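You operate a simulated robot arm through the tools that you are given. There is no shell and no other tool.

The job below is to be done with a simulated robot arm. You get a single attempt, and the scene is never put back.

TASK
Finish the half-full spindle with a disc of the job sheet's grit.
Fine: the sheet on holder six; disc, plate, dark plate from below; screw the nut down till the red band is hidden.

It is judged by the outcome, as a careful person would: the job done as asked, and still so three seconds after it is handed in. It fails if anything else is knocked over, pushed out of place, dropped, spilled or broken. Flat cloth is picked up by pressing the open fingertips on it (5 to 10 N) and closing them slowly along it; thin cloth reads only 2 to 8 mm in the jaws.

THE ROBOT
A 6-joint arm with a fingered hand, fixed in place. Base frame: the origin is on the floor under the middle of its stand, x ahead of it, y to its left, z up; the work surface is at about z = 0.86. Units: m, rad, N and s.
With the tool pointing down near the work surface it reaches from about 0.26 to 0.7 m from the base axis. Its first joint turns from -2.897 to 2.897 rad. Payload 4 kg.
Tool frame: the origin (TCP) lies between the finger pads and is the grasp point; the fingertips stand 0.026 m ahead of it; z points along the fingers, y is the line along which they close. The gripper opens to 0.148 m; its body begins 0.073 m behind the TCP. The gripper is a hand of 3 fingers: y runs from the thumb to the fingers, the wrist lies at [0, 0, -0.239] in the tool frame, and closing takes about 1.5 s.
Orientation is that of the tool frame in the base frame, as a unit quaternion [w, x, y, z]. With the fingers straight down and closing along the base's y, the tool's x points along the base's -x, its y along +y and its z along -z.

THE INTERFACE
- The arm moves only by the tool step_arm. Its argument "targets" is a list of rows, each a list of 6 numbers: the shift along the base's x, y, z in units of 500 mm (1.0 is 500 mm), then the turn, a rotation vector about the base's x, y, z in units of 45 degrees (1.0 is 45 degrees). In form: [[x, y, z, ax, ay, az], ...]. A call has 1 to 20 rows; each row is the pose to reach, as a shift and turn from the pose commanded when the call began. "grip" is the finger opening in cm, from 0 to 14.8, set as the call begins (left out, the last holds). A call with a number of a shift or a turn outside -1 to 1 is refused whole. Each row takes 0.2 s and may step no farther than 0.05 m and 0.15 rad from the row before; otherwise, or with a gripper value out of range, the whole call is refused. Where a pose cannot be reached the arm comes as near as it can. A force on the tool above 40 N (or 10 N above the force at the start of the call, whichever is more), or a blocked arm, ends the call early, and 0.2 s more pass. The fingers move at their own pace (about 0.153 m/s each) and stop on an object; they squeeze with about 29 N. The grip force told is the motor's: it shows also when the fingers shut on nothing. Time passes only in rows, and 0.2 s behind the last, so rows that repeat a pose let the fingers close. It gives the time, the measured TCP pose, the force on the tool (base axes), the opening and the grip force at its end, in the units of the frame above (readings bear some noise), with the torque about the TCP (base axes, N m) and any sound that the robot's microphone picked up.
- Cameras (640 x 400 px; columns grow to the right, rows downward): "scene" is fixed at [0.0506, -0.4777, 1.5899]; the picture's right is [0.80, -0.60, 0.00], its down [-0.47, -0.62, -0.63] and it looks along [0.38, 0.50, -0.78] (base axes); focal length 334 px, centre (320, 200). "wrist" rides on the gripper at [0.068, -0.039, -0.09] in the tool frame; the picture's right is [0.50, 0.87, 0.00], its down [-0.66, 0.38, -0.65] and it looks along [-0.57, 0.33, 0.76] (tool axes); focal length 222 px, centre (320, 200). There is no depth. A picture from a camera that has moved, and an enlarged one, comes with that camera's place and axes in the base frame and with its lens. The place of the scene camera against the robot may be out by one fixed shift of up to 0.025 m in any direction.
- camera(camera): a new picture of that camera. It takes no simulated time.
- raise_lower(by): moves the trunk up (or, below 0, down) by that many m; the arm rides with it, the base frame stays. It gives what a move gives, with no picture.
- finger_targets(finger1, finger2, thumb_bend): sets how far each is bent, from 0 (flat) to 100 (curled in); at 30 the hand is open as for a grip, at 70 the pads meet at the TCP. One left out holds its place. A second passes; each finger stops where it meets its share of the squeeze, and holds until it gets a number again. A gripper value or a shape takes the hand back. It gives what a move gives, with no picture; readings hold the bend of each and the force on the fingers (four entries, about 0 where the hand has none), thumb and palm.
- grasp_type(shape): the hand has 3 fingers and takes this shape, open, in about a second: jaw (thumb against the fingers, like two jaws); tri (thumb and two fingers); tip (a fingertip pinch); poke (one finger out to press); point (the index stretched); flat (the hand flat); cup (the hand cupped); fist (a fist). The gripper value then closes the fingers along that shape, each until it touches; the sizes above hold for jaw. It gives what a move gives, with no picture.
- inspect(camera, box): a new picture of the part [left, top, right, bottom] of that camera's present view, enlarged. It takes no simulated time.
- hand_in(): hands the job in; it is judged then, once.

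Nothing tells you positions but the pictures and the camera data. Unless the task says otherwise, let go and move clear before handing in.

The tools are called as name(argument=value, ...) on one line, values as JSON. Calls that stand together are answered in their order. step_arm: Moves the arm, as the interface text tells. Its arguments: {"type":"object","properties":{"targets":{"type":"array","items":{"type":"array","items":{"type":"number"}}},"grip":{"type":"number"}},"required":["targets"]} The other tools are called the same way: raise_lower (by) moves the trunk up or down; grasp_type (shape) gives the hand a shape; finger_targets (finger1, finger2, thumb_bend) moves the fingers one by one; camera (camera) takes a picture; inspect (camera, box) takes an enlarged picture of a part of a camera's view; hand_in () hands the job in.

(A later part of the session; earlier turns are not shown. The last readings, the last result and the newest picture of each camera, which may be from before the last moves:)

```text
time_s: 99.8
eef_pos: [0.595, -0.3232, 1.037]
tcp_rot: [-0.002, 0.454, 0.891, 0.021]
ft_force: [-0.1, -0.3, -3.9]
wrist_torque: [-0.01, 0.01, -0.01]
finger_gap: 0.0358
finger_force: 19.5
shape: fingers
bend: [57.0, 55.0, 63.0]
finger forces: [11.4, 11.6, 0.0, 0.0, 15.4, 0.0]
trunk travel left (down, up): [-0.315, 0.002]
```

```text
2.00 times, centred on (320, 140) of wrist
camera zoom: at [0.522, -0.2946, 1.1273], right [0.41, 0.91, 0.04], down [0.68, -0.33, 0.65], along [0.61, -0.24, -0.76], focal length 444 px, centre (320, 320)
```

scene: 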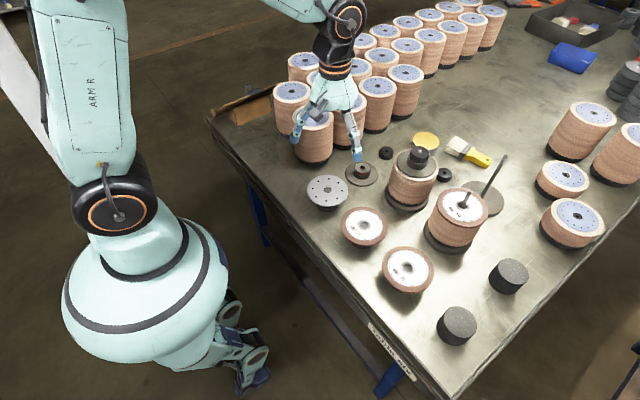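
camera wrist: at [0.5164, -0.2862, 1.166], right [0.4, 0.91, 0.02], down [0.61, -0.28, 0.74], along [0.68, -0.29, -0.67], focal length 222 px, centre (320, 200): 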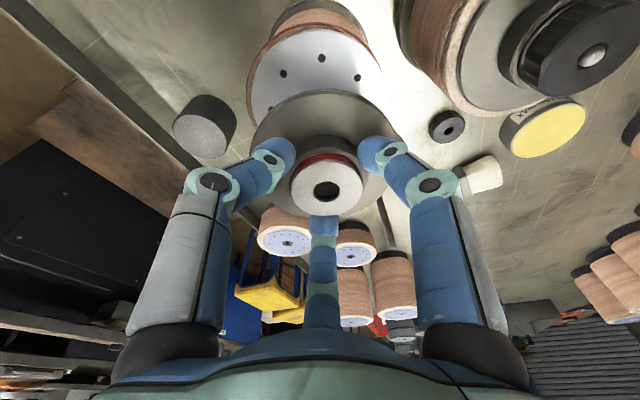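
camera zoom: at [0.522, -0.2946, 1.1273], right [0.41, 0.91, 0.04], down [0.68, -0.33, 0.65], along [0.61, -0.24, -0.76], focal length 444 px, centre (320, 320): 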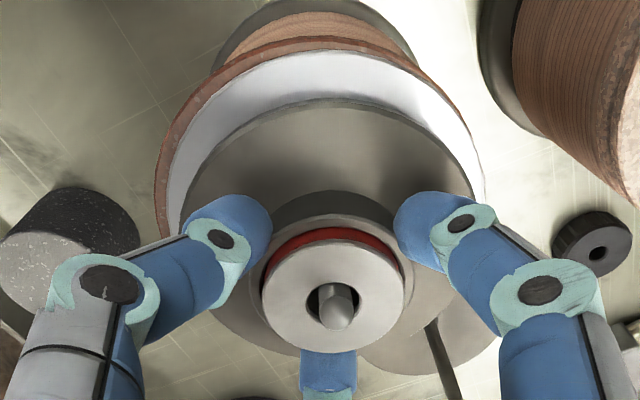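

The rod now sticks out through the hub, well centred. I lower the final centimetre in fine steps until it rests.

step_arm(targets=[[0, 0, -0.006, 0, 0, 0], [0, 0, -0.012, 0, 0, 0]])

step_arm(targets=[[0, 0, -0.004, 0, 0, 0]])

step_arm(targets=[[0, 0, -0.004, 0, 0, 0]])

step_arm(targets=[[0, 0, -0.004, 0, 0, 0]])

inspect(camera="scene", box=[440, 170, 500, 230])

```text
time_s: 100.4
eef_pos: [0.5953, -0.322, 1.0303]
tcp_rot: [-0.002, 0.454, 0.891, 0.021]
ft_force: [0.4, 0.7, -4.0]
wrist_torque: [-0.01, 0.04, -0.03]
finger_gap: 0.0357
finger_force: 19.3
shape: fingers
bend: [57.0, 55.0, 63.0]
finger forces: [11.3, 11.7, 0.0, 0.0, 15.5, 0.0]
trunk travel left (down, up): [-0.315, 0.002]
```

```text
time_s: 100.8
eef_pos: [0.5951, -0.3225, 1.0296]
tcp_rot: [-0.001, 0.454, 0.891, 0.021]
ft_force: [-0.5, 0.2, -1.6]
wrist_torque: [-0.08, -0.06, 0.03]
finger_gap: 0.0353
finger_force: 19.5
shape: fingers
bend: [57.0, 55.0, 63.0]
finger forces: [11.3, 11.6, 0.1, 0.0, 15.5, 0.0]
trunk travel left (down, up): [-0.315, 0.002]
```

```text
time_s: 101.2
eef_pos: [0.5949, -0.3218, 1.0302]
tcp_rot: [0.0, 0.454, 0.891, 0.02]
ft_force: [-1.9, 0.9, 6.3]
wrist_torque: [-0.05, -0.06, 0.0]
finger_gap: 0.0356
finger_force: 20.0
shape: fingers
bend: [57.0, 55.0, 63.0]
finger forces: [11.8, 11.7, 0.0, 0.1, 16.8, 0.1]
trunk travel left (down, up): [-0.315, 0.002]
```

```text
time_s: 101.6
eef_pos: [0.5942, -0.3221, 1.0286]
tcp_rot: [0.001, 0.454, 0.891, 0.021]
ft_force: [-1.4, -2.2, 17.7]
wrist_torque: [-0.06, -0.11, 0.0]
finger_gap: 0.0353
finger_force: 21.6
shape: fingers
bend: [57.0, 55.0, 64.0]
finger forces: [11.9, 12.6, 0.0, 0.0, 18.4, 0.0]
trunk travel left (down, up): [-0.315, 0.002]
```

```text
6.67 times, centred on (470, 200) of scene
camera zoom: at [0.0506, -0.4777, 1.5899], right [0.8, -0.6, 0.0], down [-0.47, -0.62, -0.63], along [0.38, 0.5, -0.78], focal length 2224 px, centre (-680, 200)
```

zoom: 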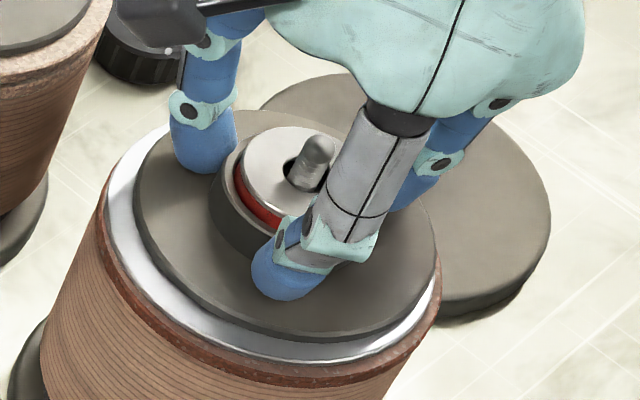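

The dark plate rests on the silver plate. I relieve the push and release it by opening the fingers evenly.

step_arm(targets=[[0, 0, 0.006, 0, 0, 0], [0, 0, 0.006, 0, 0, 0]])

finger_targets(finger1=56, finger2=54, thumb_bend=60)

finger_targets(finger1=48, finger2=48, thumb_bend=48)

inspect(camera="scene", box=[440, 170, 500, 230])

camera(camera="wrist")

```text
time_s: 102.2
eef_pos: [0.594, -0.3225, 1.0295]
tcp_rot: [-0.001, 0.454, 0.891, 0.021]
ft_force: [0.7, -2.4, 9.7]
wrist_torque: [-0.11, -0.21, -0.01]
finger_gap: 0.0351
finger_force: 20.0
shape: fingers
bend: [57.0, 54.0, 64.0]
finger forces: [11.2, 12.5, 0.1, 0.0, 16.5, 0.0]
trunk travel left (down, up): [-0.315, 0.002]
```

```text
time_s: 103.2
eef_pos: [0.594, -0.3231, 1.0282]
tcp_rot: [-0.002, 0.454, 0.891, 0.02]
ft_force: [0.4, 0.1, 0.3]
wrist_torque: [0.03, 0.0, 0.05]
finger_gap: 0.037
finger_force: 0.8
shape: fingers
bend: [56.0, 53.0, 60.0]
finger forces: [0.2, 0.8, 0.0, 0.0, 0.9, 0.0]
trunk travel left (down, up): [-0.315, 0.002]
```

```text
time_s: 104.2
eef_pos: [0.5946, -0.3229, 1.0294]
tcp_rot: [-0.002, 0.455, 0.89, 0.022]
ft_force: [-0.3, 0.4, -0.2]
wrist_torque: [0.03, 0.02, -0.01]
finger_gap: 0.0682
finger_force: 0.2
shape: fingers
bend: [48.0, 48.0, 48.0]
finger forces: [0.0, 0.0, 0.0, 0.0, 0.1, 0.1]
trunk travel left (down, up): [-0.315, 0.002]
```

```text
6.67 times, centred on (470, 200) of scene
camera zoom: at [0.0506, -0.4777, 1.5899], right [0.8, -0.6, 0.0], down [-0.47, -0.62, -0.63], along [0.38, 0.5, -0.78], focal length 2224 px, centre (-680, 200)
```

zoom: 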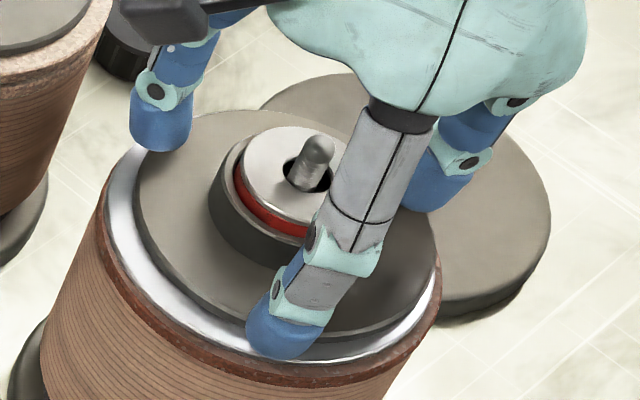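

```text
taken
camera wrist: at [0.5218, -0.2941, 1.1189], right [0.41, 0.91, 0.04], down [0.68, -0.33, 0.65], along [0.61, -0.24, -0.76], focal length 222 px, centre (320, 200)
```

wrist: 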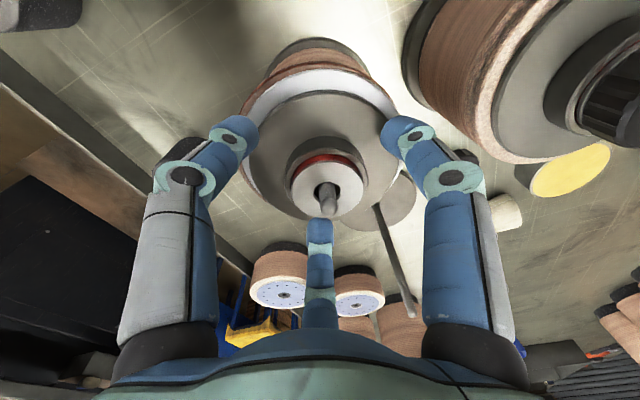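

The dark plate is in place with the rod centred in its hub and the red band showing. I rise clear, straighten the hand and turn it back to yaw 0, then go for the nut near (0.682, -0.011).

step_arm(targets=[[0, 0, 0.02, 0, 0, 0], [0, 0, 0.06, 0, 0, 0], [0, 0, 0.12, -0.025, 0.01, 0], [0, 0, 0.18, -0.05, 0.02, 0], [0, 0, 0.2, -0.05, 0.02, 0]])

inspect(camera="wrist", box=[240, 40, 400, 200])

step_arm(targets=[[0, 0.05, 0.01, 0, 0, 0.14], [0.0, 0.12, 0.01, 0, 0, 0.28], [0.01, 0.19, 0.01, 0, 0, 0.42], [0.02, 0.26, 0.01, 0, 0, 0.56], [0.03, 0.33, 0.01, 0, 0, 0.7], [0.04, 0.4, 0.01, 0, 0, 0.84], [0.05, 0.46, 0.01, 0, 0, 0.98]])

camera(camera="wrist")

```text
time_s: 105.4
eef_pos: [0.5924, -0.3231, 1.1301]
tcp_rot: [0.0, 0.454, 0.891, 0.0]
ft_force: [0.0, -0.9, 0.6]
wrist_torque: [-0.02, 0.0, 0.04]
finger_gap: 0.0683
finger_force: 0.1
shape: fingers
bend: [48.0, 48.0, 48.0]
finger forces: [0.0, 0.0, 0.1, 0.0, 0.0, 0.0]
trunk travel left (down, up): [-0.315, 0.002]
```

```text
2.50 times, centred on (320, 120) of wrist
camera zoom: at [0.5216, -0.2915, 1.2199], right [0.41, 0.91, 0.0], down [0.69, -0.31, 0.65], along [0.6, -0.27, -0.76], focal length 555 px, centre (320, 400)
```

zoom: 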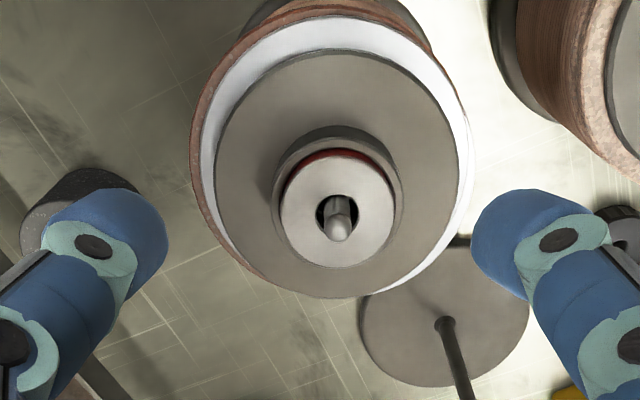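

```text
time_s: 107.0
eef_pos: [0.6196, -0.0899, 1.1315]
tcp_rot: [0.001, 0.086, 0.996, 0.0]
ft_force: [-0.4, 0.0, -0.3]
wrist_torque: [0.01, -0.01, -0.02]
finger_gap: 0.0683
finger_force: 0.0
shape: fingers
bend: [48.0, 48.0, 48.0]
finger forces: [0.0, 0.0, 0.1, 0.1, 0.0, 0.1]
trunk travel left (down, up): [-0.315, 0.002]
```

```text
taken
camera wrist: at [0.5459, -0.1171, 1.223], right [-0.35, 0.94, 0.0], down [0.71, 0.26, 0.65], along [0.61, 0.23, -0.76], focal length 222 px, centre (320, 200)
```

wrist: 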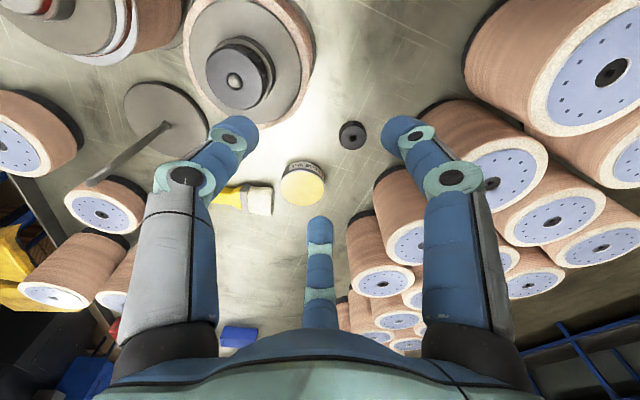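

The nut is seen at about (0.678, -0.013). I move over it with the hand at yaw 0 and lower part-way for a closer measurement.

step_arm(targets=[[0.03, 0.04, 0, 0, 0, 0.11], [0.06, 0.08, 0, 0, 0, 0.22], [0.09, 0.12, -0.03, 0, 0, 0.22], [0.117, 0.155, -0.08, 0, 0, 0.22], [0.117, 0.155, -0.14, 0, 0, 0.22], [0.117, 0.155, -0.2, 0, 0, 0.22], [0.117, 0.155, -0.24, 0, 0, 0.22], [0.117, 0.155, -0.24, 0, 0, 0.22]])

camera(camera="wrist")

inspect(camera="wrist", box=[260, 50, 380, 170])

inspect(camera="scene", box=[360, 90, 440, 180])

```text
time_s: 108.8
eef_pos: [0.679, -0.0158, 1.0135]
tcp_rot: [0.0, 0.0, 1.0, 0.0]
ft_force: [0.5, -0.1, -0.7]
wrist_torque: [0.0, 0.0, 0.01]
finger_gap: 0.0684
finger_force: 0.1
shape: fingers
bend: [48.0, 48.0, 48.0]
finger forces: [0.1, 0.1, 0.0, 0.0, 0.0, 0.1]
trunk travel left (down, up): [-0.315, 0.002]
```

```text
taken
camera wrist: at [0.6105, -0.0544, 1.1046], right [-0.5, 0.87, 0.0], down [0.65, 0.38, 0.65], along [0.57, 0.33, -0.76], focal length 222 px, centre (320, 200)
```

wrist: 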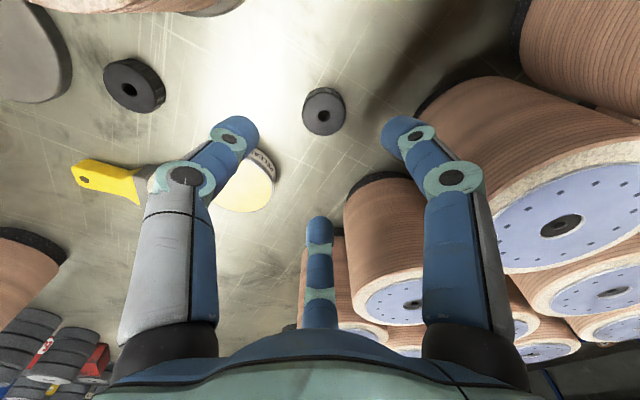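

```text
3.33 times, centred on (320, 110) of wrist
camera zoom: at [0.6105, -0.0544, 1.1046], right [-0.5, 0.87, 0.0], down [0.65, 0.38, 0.65], along [0.57, 0.33, -0.76], focal length 740 px, centre (320, 500)
```

zoom: 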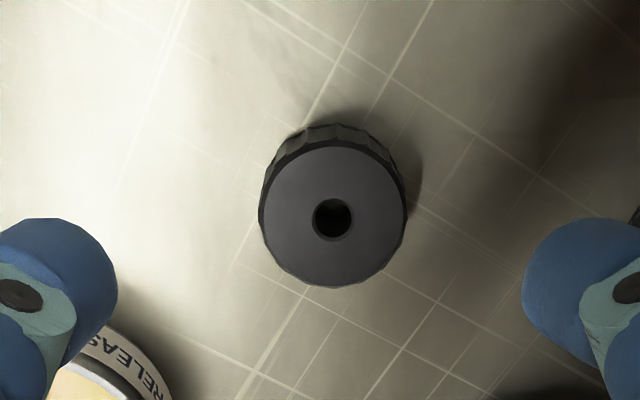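

```text
4.44 times, centred on (400, 135) of scene
camera zoom: at [0.0506, -0.4777, 1.5899], right [0.8, -0.6, 0.0], down [-0.47, -0.62, -0.63], along [0.38, 0.5, -0.78], focal length 1483 px, centre (-36, 489)
```

zoom: 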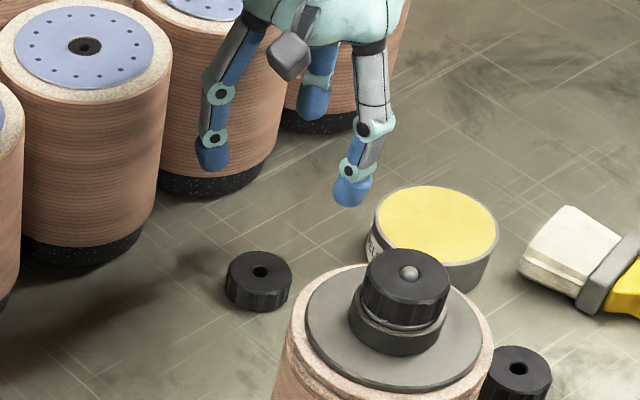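

inspect(camera="wrist", box=[80, 40, 190, 130])

inspect(camera="scene", box=[425, 155, 465, 195])

inspect(camera="scene", box=[370, 135, 410, 175])

inspect(camera="scene", box=[440, 180, 490, 220])

```text
4.44 times, centred on (135, 85) of wrist
camera zoom: at [0.6105, -0.0544, 1.1046], right [-0.5, 0.87, 0.0], down [0.65, 0.38, 0.65], along [0.57, 0.33, -0.76], focal length 987 px, centre (1142, 711)
```

zoom: 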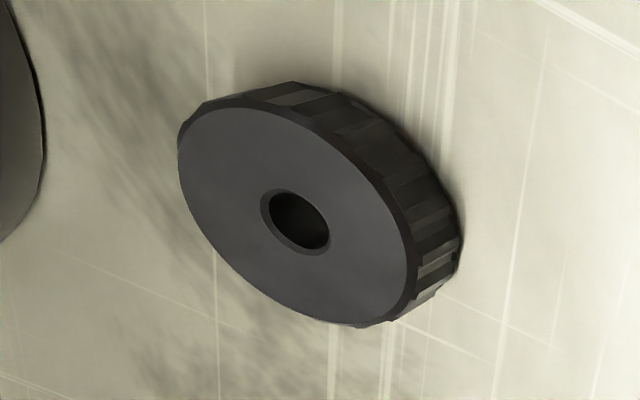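

```text
10.00 times, centred on (445, 175) of scene
camera zoom: at [0.0506, -0.4777, 1.5899], right [0.8, -0.6, 0.0], down [-0.47, -0.62, -0.63], along [0.38, 0.5, -0.78], focal length 3337 px, centre (-930, 450)
```

zoom: 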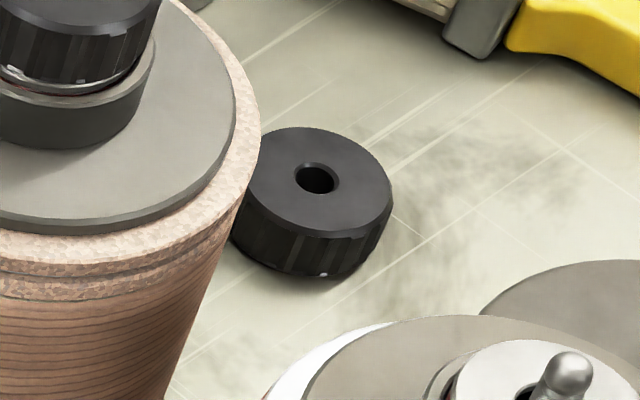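

```text
10.00 times, centred on (390, 155) of scene
camera zoom: at [0.0506, -0.4777, 1.5899], right [0.8, -0.6, 0.0], down [-0.47, -0.62, -0.63], along [0.38, 0.5, -0.78], focal length 3337 px, centre (-380, 650)
```

zoom: 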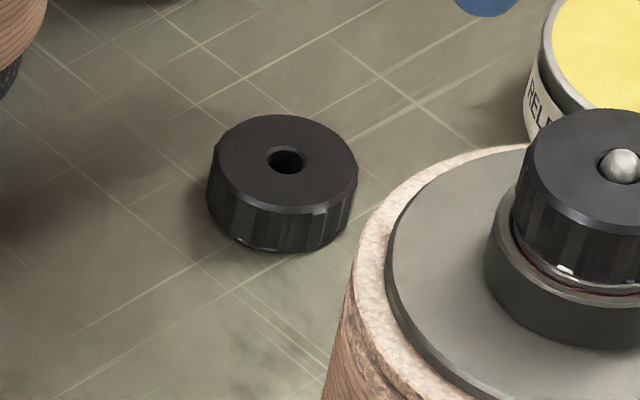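

```text
10.00 times, centred on (465, 200) of scene
camera zoom: at [0.0506, -0.4777, 1.5899], right [0.8, -0.6, 0.0], down [-0.47, -0.62, -0.63], along [0.38, 0.5, -0.78], focal length 3337 px, centre (-1130, 200)
```

zoom: 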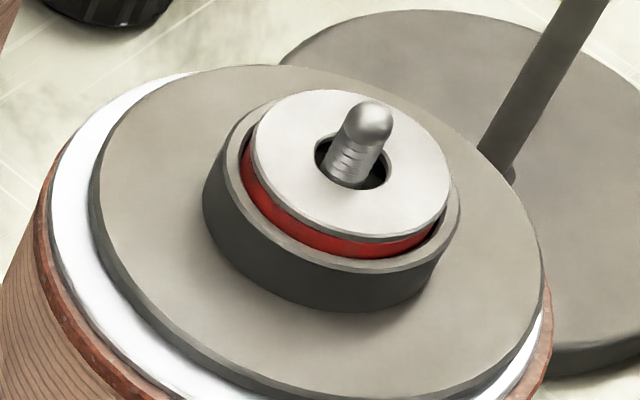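

The two nuts look identical; I take the reachable one. It is offset about 4 mm in +y from the hand, so I shift and lower around it.

step_arm(targets=[[0, 0.004, -0.04, 0, 0, 0], [0, 0.008, -0.08, 0, 0, 0], [0, 0.008, -0.12, 0, 0, 0], [0, 0.008, -0.15, 0, 0, 0], [0, 0.008, -0.17, 0, 0, 0]])

camera(camera="wrist")

inspect(camera="scene", box=[360, 110, 420, 170])

```text
time_s: 110.0
eef_pos: [0.6783, -0.0098, 0.9303]
tcp_rot: [0.0, 0.0, 1.0, 0.0]
ft_force: [-0.1, 1.1, 0.1]
wrist_torque: [0.05, -0.01, 0.0]
finger_gap: 0.0685
finger_force: 0.1
shape: fingers
bend: [48.0, 48.0, 48.0]
finger forces: [0.1, 0.1, 0.0, 0.0, 0.0, 0.0]
trunk travel left (down, up): [-0.315, 0.002]
```

```text
taken
camera wrist: at [0.6104, -0.0494, 1.0204], right [-0.5, 0.87, 0.0], down [0.65, 0.38, 0.65], along [0.57, 0.33, -0.76], focal length 222 px, centre (320, 200)
```

wrist: 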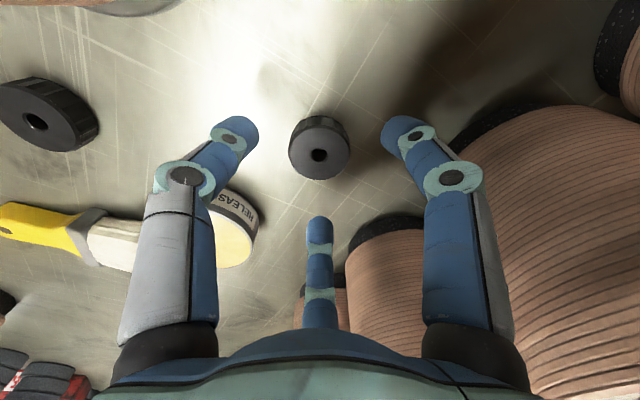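

```text
6.67 times, centred on (390, 140) of scene
camera zoom: at [0.0506, -0.4777, 1.5899], right [0.8, -0.6, 0.0], down [-0.47, -0.62, -0.63], along [0.38, 0.5, -0.78], focal length 2224 px, centre (-147, 600)
```

zoom: 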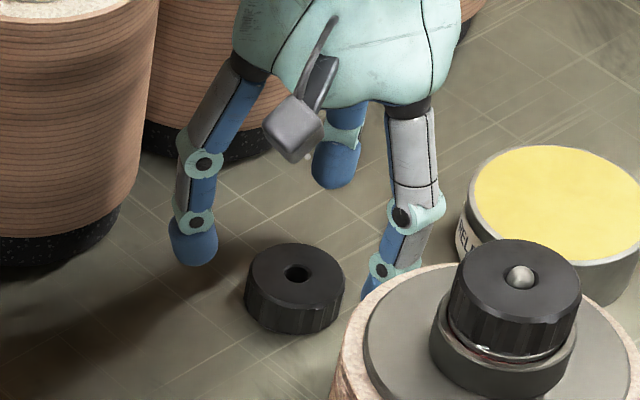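

The nut is centred between the fingers. I lower the last 3 cm and close on it in steps.

step_arm(targets=[[0, 0, -0.02, 0, 0, 0], [0, 0, -0.04, 0, 0, 0], [0, 0, -0.06, 0, 0, 0]])

finger_targets(finger1=56, finger2=56, thumb_bend=56)

camera(camera="wrist")

inspect(camera="scene", box=[360, 120, 420, 180])

```text
time_s: 110.8
eef_pos: [0.6785, -0.0108, 0.8992]
tcp_rot: [0.0, -0.001, 1.0, 0.0]
ft_force: [-0.3, 0.2, -0.6]
wrist_torque: [0.02, 0.01, -0.02]
finger_gap: 0.0683
finger_force: 0.0
shape: fingers
bend: [48.0, 48.0, 48.0]
finger forces: [0.0, 0.1, 0.0, 0.0, 0.0, 0.1]
trunk travel left (down, up): [-0.315, 0.002]
```

```text
time_s: 111.8
eef_pos: [0.678, -0.0103, 0.8985]
tcp_rot: [0.0, 0.0, 1.0, 0.0]
ft_force: [-0.3, 0.0, -0.4]
wrist_torque: [0.02, 0.02, -0.02]
finger_gap: 0.043
finger_force: 0.0
shape: fingers
bend: [56.0, 56.0, 56.0]
finger forces: [0.1, 0.0, 0.0, 0.0, 0.0, 0.1]
trunk travel left (down, up): [-0.315, 0.002]
```

```text
taken
camera wrist: at [0.6106, -0.049, 0.9893], right [-0.5, 0.87, 0.0], down [0.65, 0.38, 0.65], along [0.57, 0.33, -0.76], focal length 222 px, centre (320, 200)
```

wrist: 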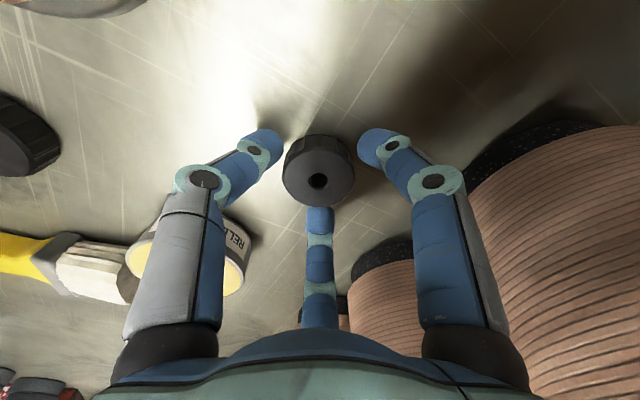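

```text
6.67 times, centred on (390, 150) of scene
camera zoom: at [0.0506, -0.4777, 1.5899], right [0.8, -0.6, 0.0], down [-0.47, -0.62, -0.63], along [0.38, 0.5, -0.78], focal length 2224 px, centre (-147, 533)
```

zoom: 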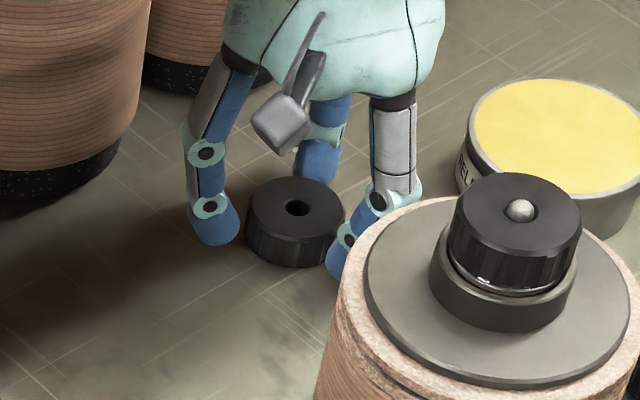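

finger_targets(finger1=60, finger2=60, thumb_bend=60)

finger_targets(finger1=65, finger2=65, thumb_bend=65)

camera(camera="wrist")

```text
time_s: 112.8
eef_pos: [0.6783, -0.0097, 0.8998]
tcp_rot: [0.0, -0.001, 1.0, 0.0]
ft_force: [0.2, -0.1, -1.0]
wrist_torque: [0.03, -0.03, 0.0]
finger_gap: 0.0355
finger_force: 2.1
shape: fingers
bend: [58.0, 57.0, 59.0]
finger forces: [1.4, 1.9, 0.0, 0.1, 2.1, 0.1]
trunk travel left (down, up): [-0.315, 0.002]
```

```text
time_s: 113.8
eef_pos: [0.6782, -0.0095, 0.8992]
tcp_rot: [0.0, 0.0, 1.0, 0.0]
ft_force: [-0.7, 0.0, -0.5]
wrist_torque: [0.0, -0.01, 0.01]
finger_gap: 0.0333
finger_force: 8.9
shape: fingers
bend: [58.0, 57.0, 61.0]
finger forces: [5.4, 6.3, 0.0, 0.0, 6.9, 0.0]
trunk travel left (down, up): [-0.315, 0.002]
```

```text
taken
camera wrist: at [0.6107, -0.049, 0.9892], right [-0.5, 0.87, 0.0], down [0.66, 0.38, 0.65], along [0.57, 0.33, -0.76], focal length 222 px, centre (320, 200)
```

wrist: 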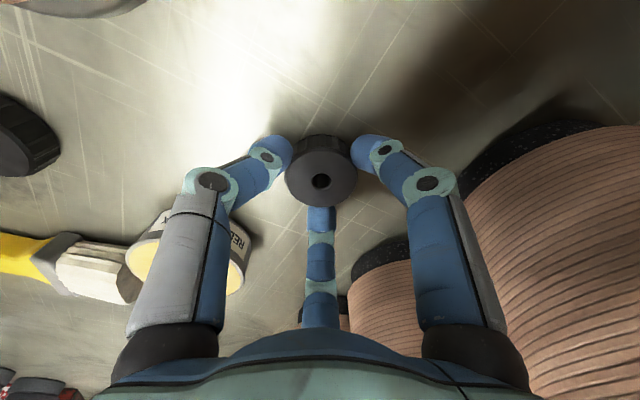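

The nut is gripped evenly. I tighten a bit more and lift it.

finger_targets(finger1=71, finger2=71, thumb_bend=71)

step_arm(targets=[[0, 0, 0.006, 0, 0, 0], [0, 0, 0.02, 0, 0, 0], [0, 0, 0.05, 0, 0, 0], [0, 0, 0.09, 0, 0, 0], [0, 0, 0.14, 0, 0, 0], [0, 0, 0.2, 0, 0, 0], [0, 0, 0.26, 0, 0, 0], [0, 0, 0.32, 0, 0, 0], [0, 0, 0.38, 0, 0, 0], [0, 0, 0.42, 0, 0, 0]])

inspect(camera="wrist", box=[230, 70, 410, 240])

inspect(camera="scene", box=[360, 60, 450, 130])

```text
time_s: 114.8
eef_pos: [0.6767, -0.0103, 0.8993]
tcp_rot: [-0.001, 0.001, 1.0, 0.0]
ft_force: [0.3, 0.2, -0.1]
wrist_torque: [0.02, 0.02, -0.01]
finger_gap: 0.0317
finger_force: 16.4
shape: fingers
bend: [58.0, 57.0, 63.0]
finger forces: [9.7, 9.8, 0.0, 0.1, 12.9, 0.0]
trunk travel left (down, up): [-0.315, 0.002]
```

```text
time_s: 117.0
eef_pos: [0.6786, -0.0089, 1.1094]
tcp_rot: [0.0, 0.0, 1.0, -0.001]
ft_force: [-0.5, -0.6, -1.3]
wrist_torque: [-0.02, -0.03, 0.02]
finger_gap: 0.0317
finger_force: 16.2
shape: fingers
bend: [58.0, 57.0, 63.0]
finger forces: [9.7, 9.9, 0.0, 0.0, 12.5, 0.0]
trunk travel left (down, up): [-0.315, 0.002]
```

```text
2.35 times, centred on (320, 155) of wrist
camera zoom: at [0.6117, -0.0479, 1.2004], right [-0.5, 0.87, 0.0], down [0.66, 0.38, 0.65], along [0.57, 0.33, -0.76], focal length 523 px, centre (320, 306)
```

zoom: 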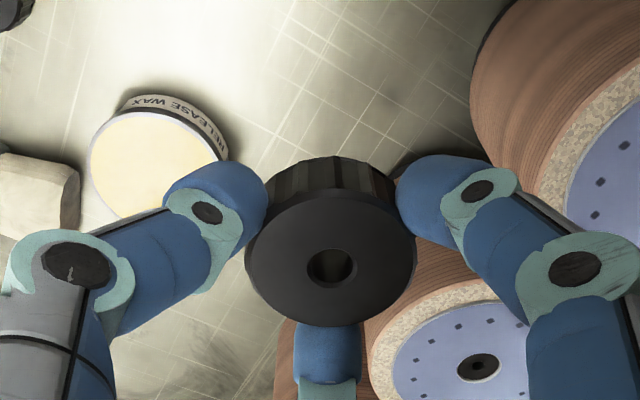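

```text
5.71 times, centred on (405, 95) of scene
camera zoom: at [0.0506, -0.4777, 1.5899], right [0.8, -0.6, 0.0], down [-0.47, -0.62, -0.63], along [0.38, 0.5, -0.78], focal length 1907 px, centre (-166, 800)
```

zoom: 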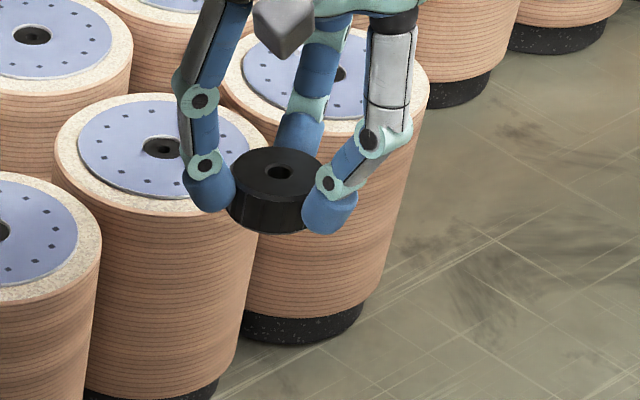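

The nut is held level, with fingertips about 3 mm above its underside, and its axis about 3–4 mm in +y from the TCP. I carry it over to the spindle.

step_arm(targets=[[-0.01, -0.04, 0, 0, 0, 0.04], [-0.026, -0.1, 0, 0, 0, 0.08], [-0.042, -0.16, 0, 0, 0, 0.12], [-0.058, -0.22, 0, 0, 0, 0.16], [-0.074, -0.28, 0, 0, 0, 0.2], [-0.09, -0.34, 0, 0, 0, 0.25], [-0.106, -0.4, 0, 0, 0, 0.3], [-0.122, -0.46, 0, 0, 0, 0.35], [-0.138, -0.52, 0, 0, 0, 0.4], [-0.15, -0.58, 0, 0, 0, 0.444], [-0.161, -0.62, 0, 0, 0, 0.444], [-0.161, -0.63, 0, 0, 0, 0.444], [-0.161, -0.63, 0, 0, 0, 0.444]])

camera(camera="wrist")

inspect(camera="scene", box=[440, 130, 520, 220])

```text
time_s: 119.8
eef_pos: [0.598, -0.3255, 1.1081]
tcp_rot: [0.001, -0.173, 0.985, 0.0]
ft_force: [-0.4, 0.6, -1.6]
wrist_torque: [0.0, 0.04, 0.03]
finger_gap: 0.0318
finger_force: 15.7
shape: fingers
bend: [58.0, 57.0, 63.0]
finger forces: [9.6, 10.0, 0.0, 0.0, 12.5, 0.1]
trunk travel left (down, up): [-0.315, 0.002]
```

```text
taken
camera wrist: at [0.5471, -0.3856, 1.1978], right [-0.77, 0.64, 0.0], down [0.49, 0.58, 0.65], along [0.42, 0.5, -0.76], focal length 222 px, centre (320, 200)
```

wrist: 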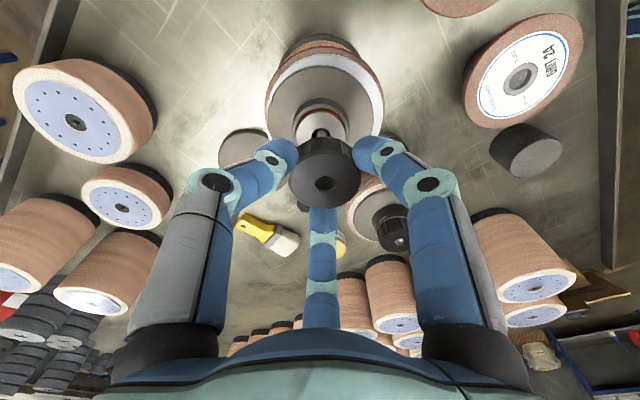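

```text
4.44 times, centred on (480, 175) of scene
camera zoom: at [0.0506, -0.4777, 1.5899], right [0.8, -0.6, 0.0], down [-0.47, -0.62, -0.63], along [0.38, 0.5, -0.78], focal length 1483 px, centre (-391, 311)
```

zoom: 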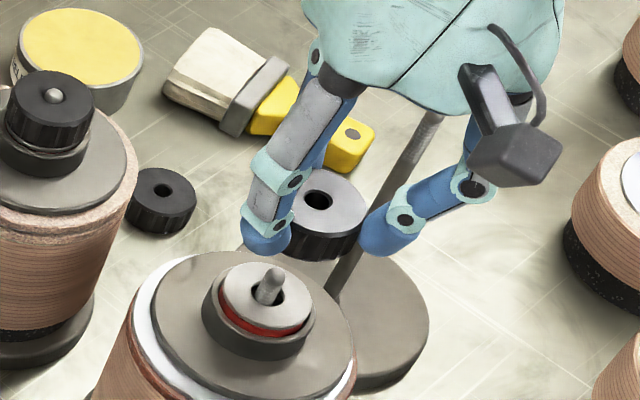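

I zoom in on both views to measure the offset between the nut's hole and the rod tip.

inspect(camera="wrist", box=[260, 80, 380, 200])

inspect(camera="scene", box=[445, 150, 495, 200])

```text
3.33 times, centred on (320, 140) of wrist
camera zoom: at [0.5471, -0.3856, 1.1978], right [-0.77, 0.64, 0.0], down [0.49, 0.58, 0.65], along [0.42, 0.5, -0.76], focal length 740 px, centre (320, 400)
```

zoom: 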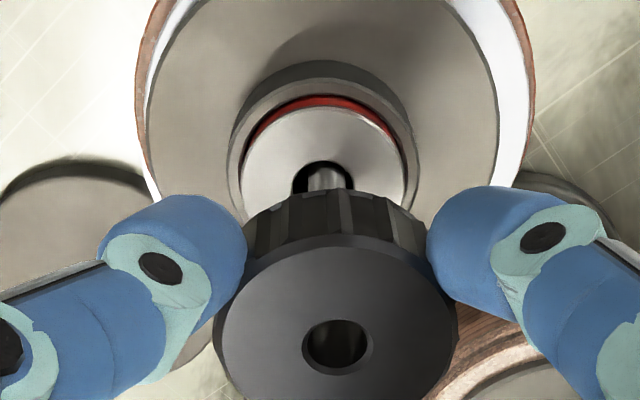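

```text
8.00 times, centred on (470, 175) of scene
camera zoom: at [0.0506, -0.4777, 1.5899], right [0.8, -0.6, 0.0], down [-0.47, -0.62, -0.63], along [0.38, 0.5, -0.78], focal length 2669 px, centre (-880, 400)
```

zoom: 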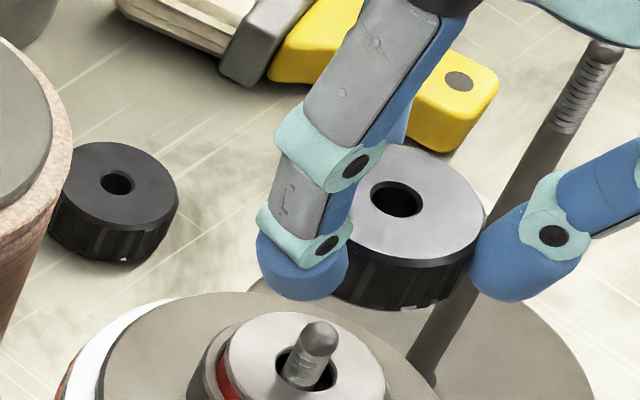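

The rod is about 6 mm in +x and 3 mm in +y from the nut's axis. I shift and lower until the nut is just above the rod tip, then compare again.

step_arm(targets=[[0.006, 0.003, -0.02, 0, 0, 0], [0.012, 0.0066, -0.04, 0, 0, 0], [0.012, 0.0066, -0.06, 0, 0, 0], [0.012, 0.0066, -0.06, 0, 0, 0]])

inspect(camera="scene", box=[445, 160, 495, 210])

inspect(camera="wrist", box=[260, 80, 380, 200])

```text
time_s: 120.8
eef_pos: [0.6033, -0.3225, 1.0782]
tcp_rot: [0.0, -0.174, 0.985, 0.0]
ft_force: [-0.4, 0.5, 0.0]
wrist_torque: [-0.02, 0.03, -0.02]
finger_gap: 0.0318
finger_force: 16.3
shape: fingers
bend: [58.0, 57.0, 63.0]
finger forces: [9.6, 10.0, 0.0, 0.1, 12.5, 0.0]
trunk travel left (down, up): [-0.315, 0.002]
```

```text
8.00 times, centred on (470, 185) of scene
camera zoom: at [0.0506, -0.4777, 1.5899], right [0.8, -0.6, 0.0], down [-0.47, -0.62, -0.63], along [0.38, 0.5, -0.78], focal length 2669 px, centre (-880, 320)
```

zoom: 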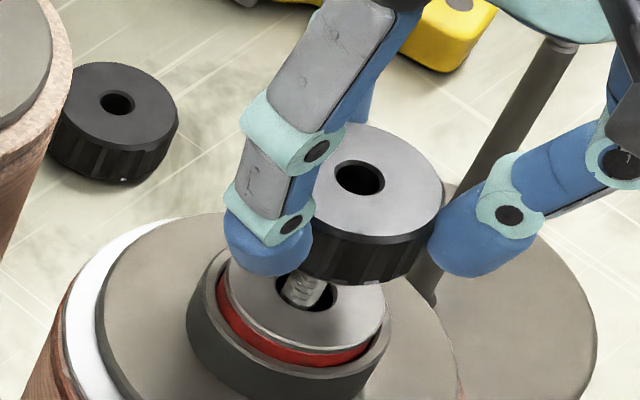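

```text
3.33 times, centred on (320, 140) of wrist
camera zoom: at [0.5526, -0.3825, 1.1689], right [-0.77, 0.64, 0.0], down [0.49, 0.58, 0.65], along [0.42, 0.5, -0.76], focal length 740 px, centre (320, 400)
```

zoom: 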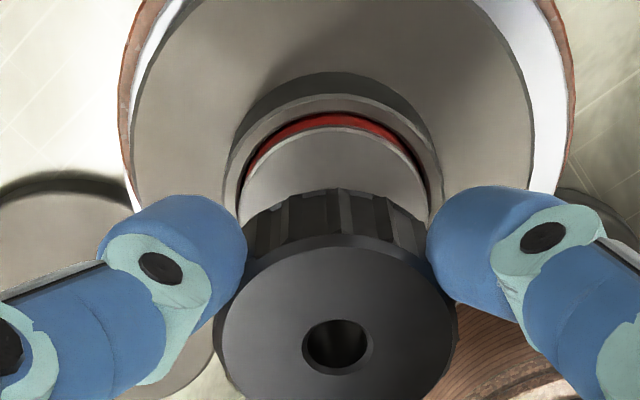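

Both views now agree within about a millimetre. I lower the nut gently onto the rod tip, watching force.

step_arm(targets=[[0, 0, -0.006, 0, 0, 0], [0, 0, -0.012, 0, 0, 0]])

step_arm(targets=[[0, 0, -0.004, 0, 0, 0], [0, 0, -0.008, 0, 0, 0]])

step_arm(targets=[[0, 0, -0.004, 0, 0, 0]])

inspect(camera="wrist", box=[260, 80, 380, 200])

inspect(camera="scene", box=[445, 165, 495, 215])

```text
time_s: 121.4
eef_pos: [0.603, -0.322, 1.0736]
tcp_rot: [-0.001, -0.173, 0.985, 0.001]
ft_force: [-0.2, -0.5, -0.5]
wrist_torque: [0.0, -0.01, 0.01]
finger_gap: 0.0318
finger_force: 16.3
shape: fingers
bend: [58.0, 57.0, 63.0]
finger forces: [9.6, 10.0, 0.0, 0.0, 12.5, 0.0]
trunk travel left (down, up): [-0.315, 0.002]
```

```text
time_s: 122.0
eef_pos: [0.6043, -0.3216, 1.0705]
tcp_rot: [0.001, -0.173, 0.985, -0.002]
ft_force: [1.3, -0.4, 13.3]
wrist_torque: [0.03, 0.05, 0.0]
finger_gap: 0.0314
finger_force: 18.6
shape: fingers
bend: [59.0, 57.0, 63.0]
finger forces: [11.6, 11.7, 0.0, 0.1, 14.7, 0.1]
trunk travel left (down, up): [-0.315, 0.002]
```

```text
time_s: 122.4
eef_pos: [0.604, -0.3222, 1.0702]
tcp_rot: [0.003, -0.173, 0.985, -0.002]
ft_force: [3.3, -0.8, 24.8]
wrist_torque: [0.04, 0.03, 0.01]
finger_gap: 0.0311
finger_force: 21.4
shape: fingers
bend: [59.0, 57.0, 63.0]
finger forces: [13.7, 12.1, 0.1, 0.1, 16.8, 0.0]
trunk travel left (down, up): [-0.315, 0.002]
```

```text
3.33 times, centred on (320, 140) of wrist
camera zoom: at [0.5524, -0.3818, 1.1605], right [-0.77, 0.64, -0.01], down [0.48, 0.58, 0.66], along [0.43, 0.5, -0.76], focal length 740 px, centre (320, 400)
```

zoom: 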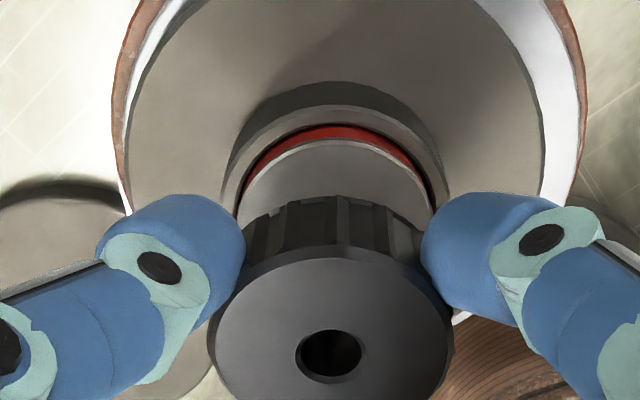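

```text
8.00 times, centred on (470, 190) of scene
camera zoom: at [0.0506, -0.4777, 1.5899], right [0.8, -0.6, 0.0], down [-0.47, -0.62, -0.63], along [0.38, 0.5, -0.78], focal length 2669 px, centre (-880, 280)
```

zoom: 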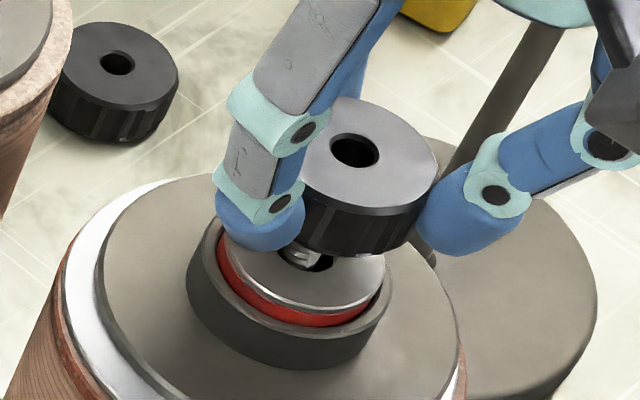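

Contact at the tip, with a sideways push in +x suggesting the hole sits slightly toward -x of the rod. I back off, shift +x by 2 mm and try again.

step_arm(targets=[[0, 0, 0.01, 0, 0, 0], [0.004, 0, 0.012, 0, 0, 0], [0.004, 0, 0.008, 0, 0, 0], [0.004, 0, 0.004, 0, 0, 0]])

step_arm(targets=[[0, 0, -0.004, 0, 0, 0]])

inspect(camera="scene", box=[445, 165, 495, 215])

```text
time_s: 123.4
eef_pos: [0.6032, -0.3245, 1.0693]
tcp_rot: [0.002, -0.173, 0.985, -0.001]
ft_force: [-3.0, -0.8, 19.4]
wrist_torque: [0.09, 0.24, 0.03]
finger_gap: 0.0317
finger_force: 19.2
shape: fingers
bend: [58.0, 57.0, 64.0]
finger forces: [13.8, 10.7, 0.1, 0.0, 14.4, 0.1]
trunk travel left (down, up): [-0.315, 0.002]
```

```text
time_s: 123.8
eef_pos: [0.6045, -0.3243, 1.0699]
tcp_rot: [0.002, -0.174, 0.985, -0.001]
ft_force: [-2.4, -0.8, 27.1]
wrist_torque: [0.06, 0.2, 0.06]
finger_gap: 0.0313
finger_force: 20.6
shape: fingers
bend: [58.0, 57.0, 64.0]
finger forces: [15.0, 11.3, 0.0, 0.0, 15.8, 0.0]
trunk travel left (down, up): [-0.315, 0.002]
```

```text
8.00 times, centred on (470, 190) of scene
camera zoom: at [0.0506, -0.4777, 1.5899], right [0.8, -0.6, 0.0], down [-0.47, -0.62, -0.63], along [0.38, 0.5, -0.78], focal length 2669 px, centre (-880, 280)
```

zoom: 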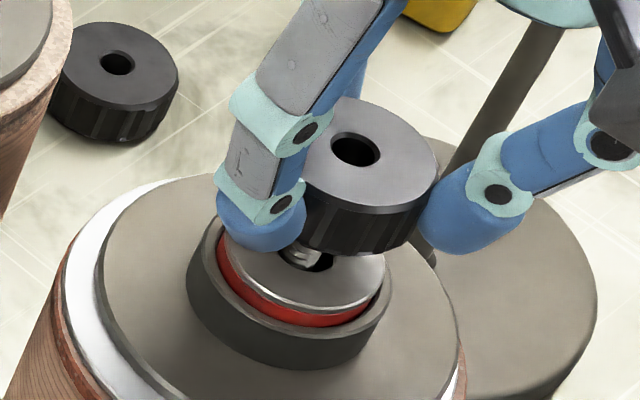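

The nut's hole is now seated on the rod's nose (sideways forces flip sign as I shift, so it is captured). I ease the down-force and start turning clockwise, moving the TCP so the rotation is about the nut's own axis.

step_arm(targets=[[-0.0016, -0.0006, 0.004, 0, 0, 0], [-0.003, -0.0007, 0.004, 0, 0, -0.166], [-0.0042, -0.0007, 0.004, 0, 0, -0.333], [-0.0052, -0.0007, 0.004, 0, 0, -0.5], [-0.006, -0.0007, 0.004, 0, 0, -0.666], [-0.0066, -0.0007, 0.004, 0, 0, -0.833], [-0.007, -0.0008, 0.004, 0, 0, -1.0]])

inspect(camera="scene", box=[445, 165, 495, 215])

inspect(camera="wrist", box=[260, 80, 380, 200])

```text
time_s: 125.4
eef_pos: [0.6013, -0.3228, 1.0697]
tcp_rot: [0.001, 0.219, 0.976, 0.0]
ft_force: [0.1, -2.4, 13.4]
wrist_torque: [-0.05, 0.05, 0.04]
finger_gap: 0.0307
finger_force: 19.0
shape: fingers
bend: [58.0, 57.0, 64.0]
finger forces: [11.9, 10.8, 0.0, 0.0, 15.4, 0.0]
trunk travel left (down, up): [-0.315, 0.002]
```

```text
8.00 times, centred on (470, 190) of scene
camera zoom: at [0.0506, -0.4777, 1.5899], right [0.8, -0.6, 0.0], down [-0.47, -0.62, -0.63], along [0.38, 0.5, -0.78], focal length 2669 px, centre (-880, 280)
```

zoom: 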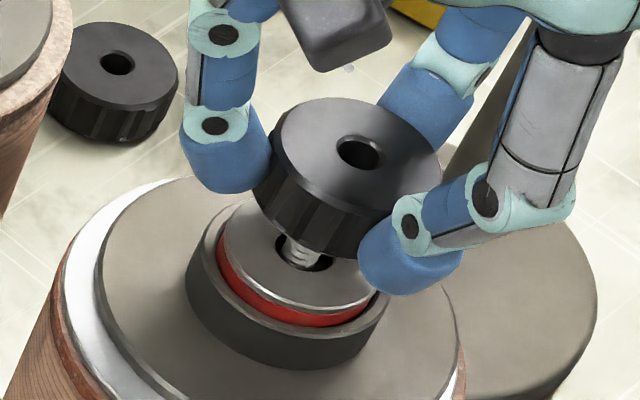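

```text
3.33 times, centred on (320, 140) of wrist
camera zoom: at [0.5236, -0.3293, 1.1593], right [-0.08, 1.0, 0.0], down [0.75, 0.06, 0.65], along [0.65, 0.05, -0.76], focal length 740 px, centre (320, 400)
```

zoom: 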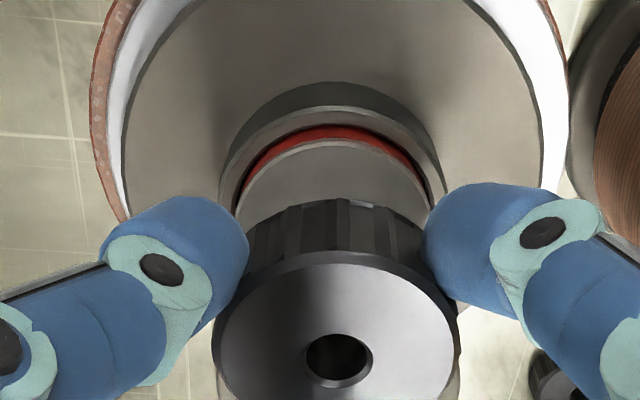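

inspect(camera="scene", box=[455, 175, 485, 205])

```text
13.33 times, centred on (470, 190) of scene
camera zoom: at [0.0506, -0.4777, 1.5899], right [0.8, -0.6, 0.0], down [-0.47, -0.62, -0.63], along [0.38, 0.5, -0.78], focal length 4449 px, centre (-1680, 333)
```

zoom: 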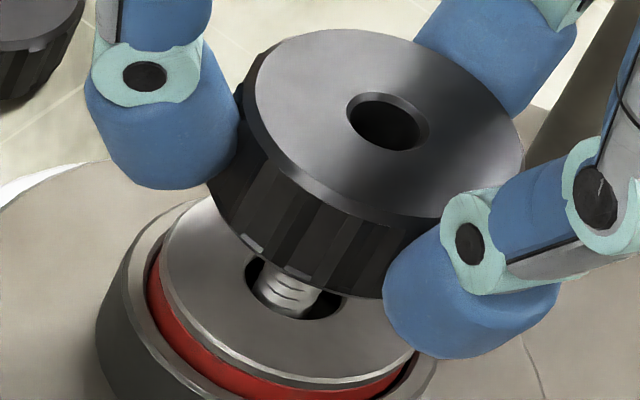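

The nut sits squarely on the rod. I keep turning clockwise in 45° steps, correcting the small sideways load and following down slightly.

step_arm(targets=[[-0.0006, 0.0003, 0, 0, 0, -0.166], [-0.0013, 0.0007, 0, 0, 0, -0.333], [-0.002, 0.001, -0.001, 0, 0, -0.5], [-0.0026, 0.0014, -0.001, 0, 0, -0.666], [-0.0032, 0.0018, -0.001, 0, 0, -0.833], [-0.0038, 0.0022, -0.001, 0, 0, -1.0]])

step_arm(targets=[[0, 0.0009, 0, 0, 0, -0.166], [-0.0001, 0.0018, 0, 0, 0, -0.333], [-0.0001, 0.0027, -0.001, 0, 0, -0.5], [-0.0002, 0.0036, -0.001, 0, 0, -0.666], [-0.0002, 0.0045, -0.001, 0, 0, -0.833], [-0.0002, 0.0054, -0.001, 0, 0, -1.0]])

inspect(camera="scene", box=[455, 175, 485, 205])

```text
time_s: 126.8
eef_pos: [0.5992, -0.3225, 1.0678]
tcp_rot: [0.0, 0.575, 0.818, -0.001]
ft_force: [-5.3, -2.5, 8.5]
wrist_torque: [-0.09, 0.2, 0.07]
finger_gap: 0.0303
finger_force: 19.0
shape: fingers
bend: [58.0, 57.0, 64.0]
finger forces: [10.3, 10.0, 0.0, 0.0, 17.1, 0.0]
trunk travel left (down, up): [-0.315, 0.002]
```

```text
time_s: 128.2
eef_pos: [0.5998, -0.3191, 1.068]
tcp_rot: [0.0, 0.844, 0.536, 0.0]
ft_force: [-5.1, 2.4, 3.3]
wrist_torque: [0.09, 0.15, 0.0]
finger_gap: 0.0299
finger_force: 18.2
shape: fingers
bend: [59.0, 57.0, 64.0]
finger forces: [9.7, 10.2, 0.0, 0.1, 16.0, 0.0]
trunk travel left (down, up): [-0.315, 0.002]
```

```text
13.33 times, centred on (470, 190) of scene
camera zoom: at [0.0506, -0.4777, 1.5899], right [0.8, -0.6, 0.0], down [-0.47, -0.62, -0.63], along [0.38, 0.5, -0.78], focal length 4449 px, centre (-1680, 333)
```

zoom: 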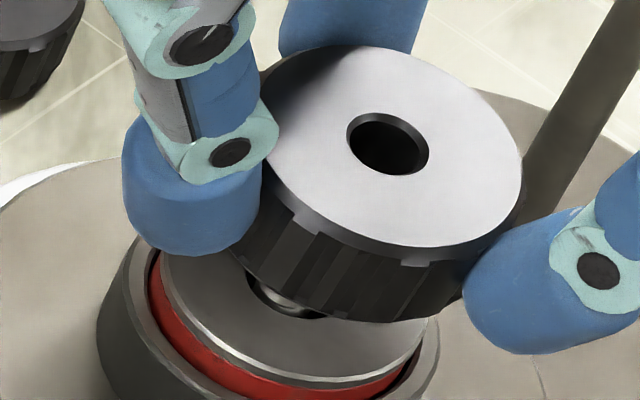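

The nut has clearly moved down the thread. I continue another 45° clockwise with an improved estimate of the turning centre.

step_arm(targets=[[-0.0012, 0.0014, -0.001, 0, 0, -0.166], [-0.0016, 0.0024, -0.0015, 0, 0, -0.333], [-0.0018, 0.0034, -0.002, 0, 0, -0.5], [-0.0019, 0.0044, -0.0025, 0, 0, -0.666], [-0.0019, 0.0053, -0.003, 0, 0, -0.833], [-0.0019, 0.0062, -0.003, 0, 0, -1.0]])

inspect(camera="scene", box=[455, 175, 485, 205])

```text
time_s: 129.6
eef_pos: [0.5984, -0.3164, 1.0661]
tcp_rot: [-0.001, 0.985, 0.172, 0.0]
ft_force: [1.0, 0.8, -0.1]
wrist_torque: [0.01, -0.01, -0.01]
finger_gap: 0.0302
finger_force: 17.7
shape: fingers
bend: [59.0, 57.0, 64.0]
finger forces: [10.5, 10.9, 0.0, 0.0, 13.1, 0.0]
trunk travel left (down, up): [-0.315, 0.002]
```

```text
13.33 times, centred on (470, 190) of scene
camera zoom: at [0.0506, -0.4777, 1.5899], right [0.8, -0.6, 0.0], down [-0.47, -0.62, -0.63], along [0.38, 0.5, -0.78], focal length 4449 px, centre (-1680, 333)
```

zoom: 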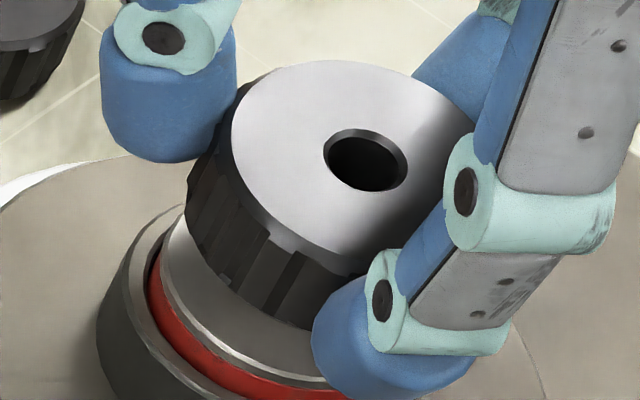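

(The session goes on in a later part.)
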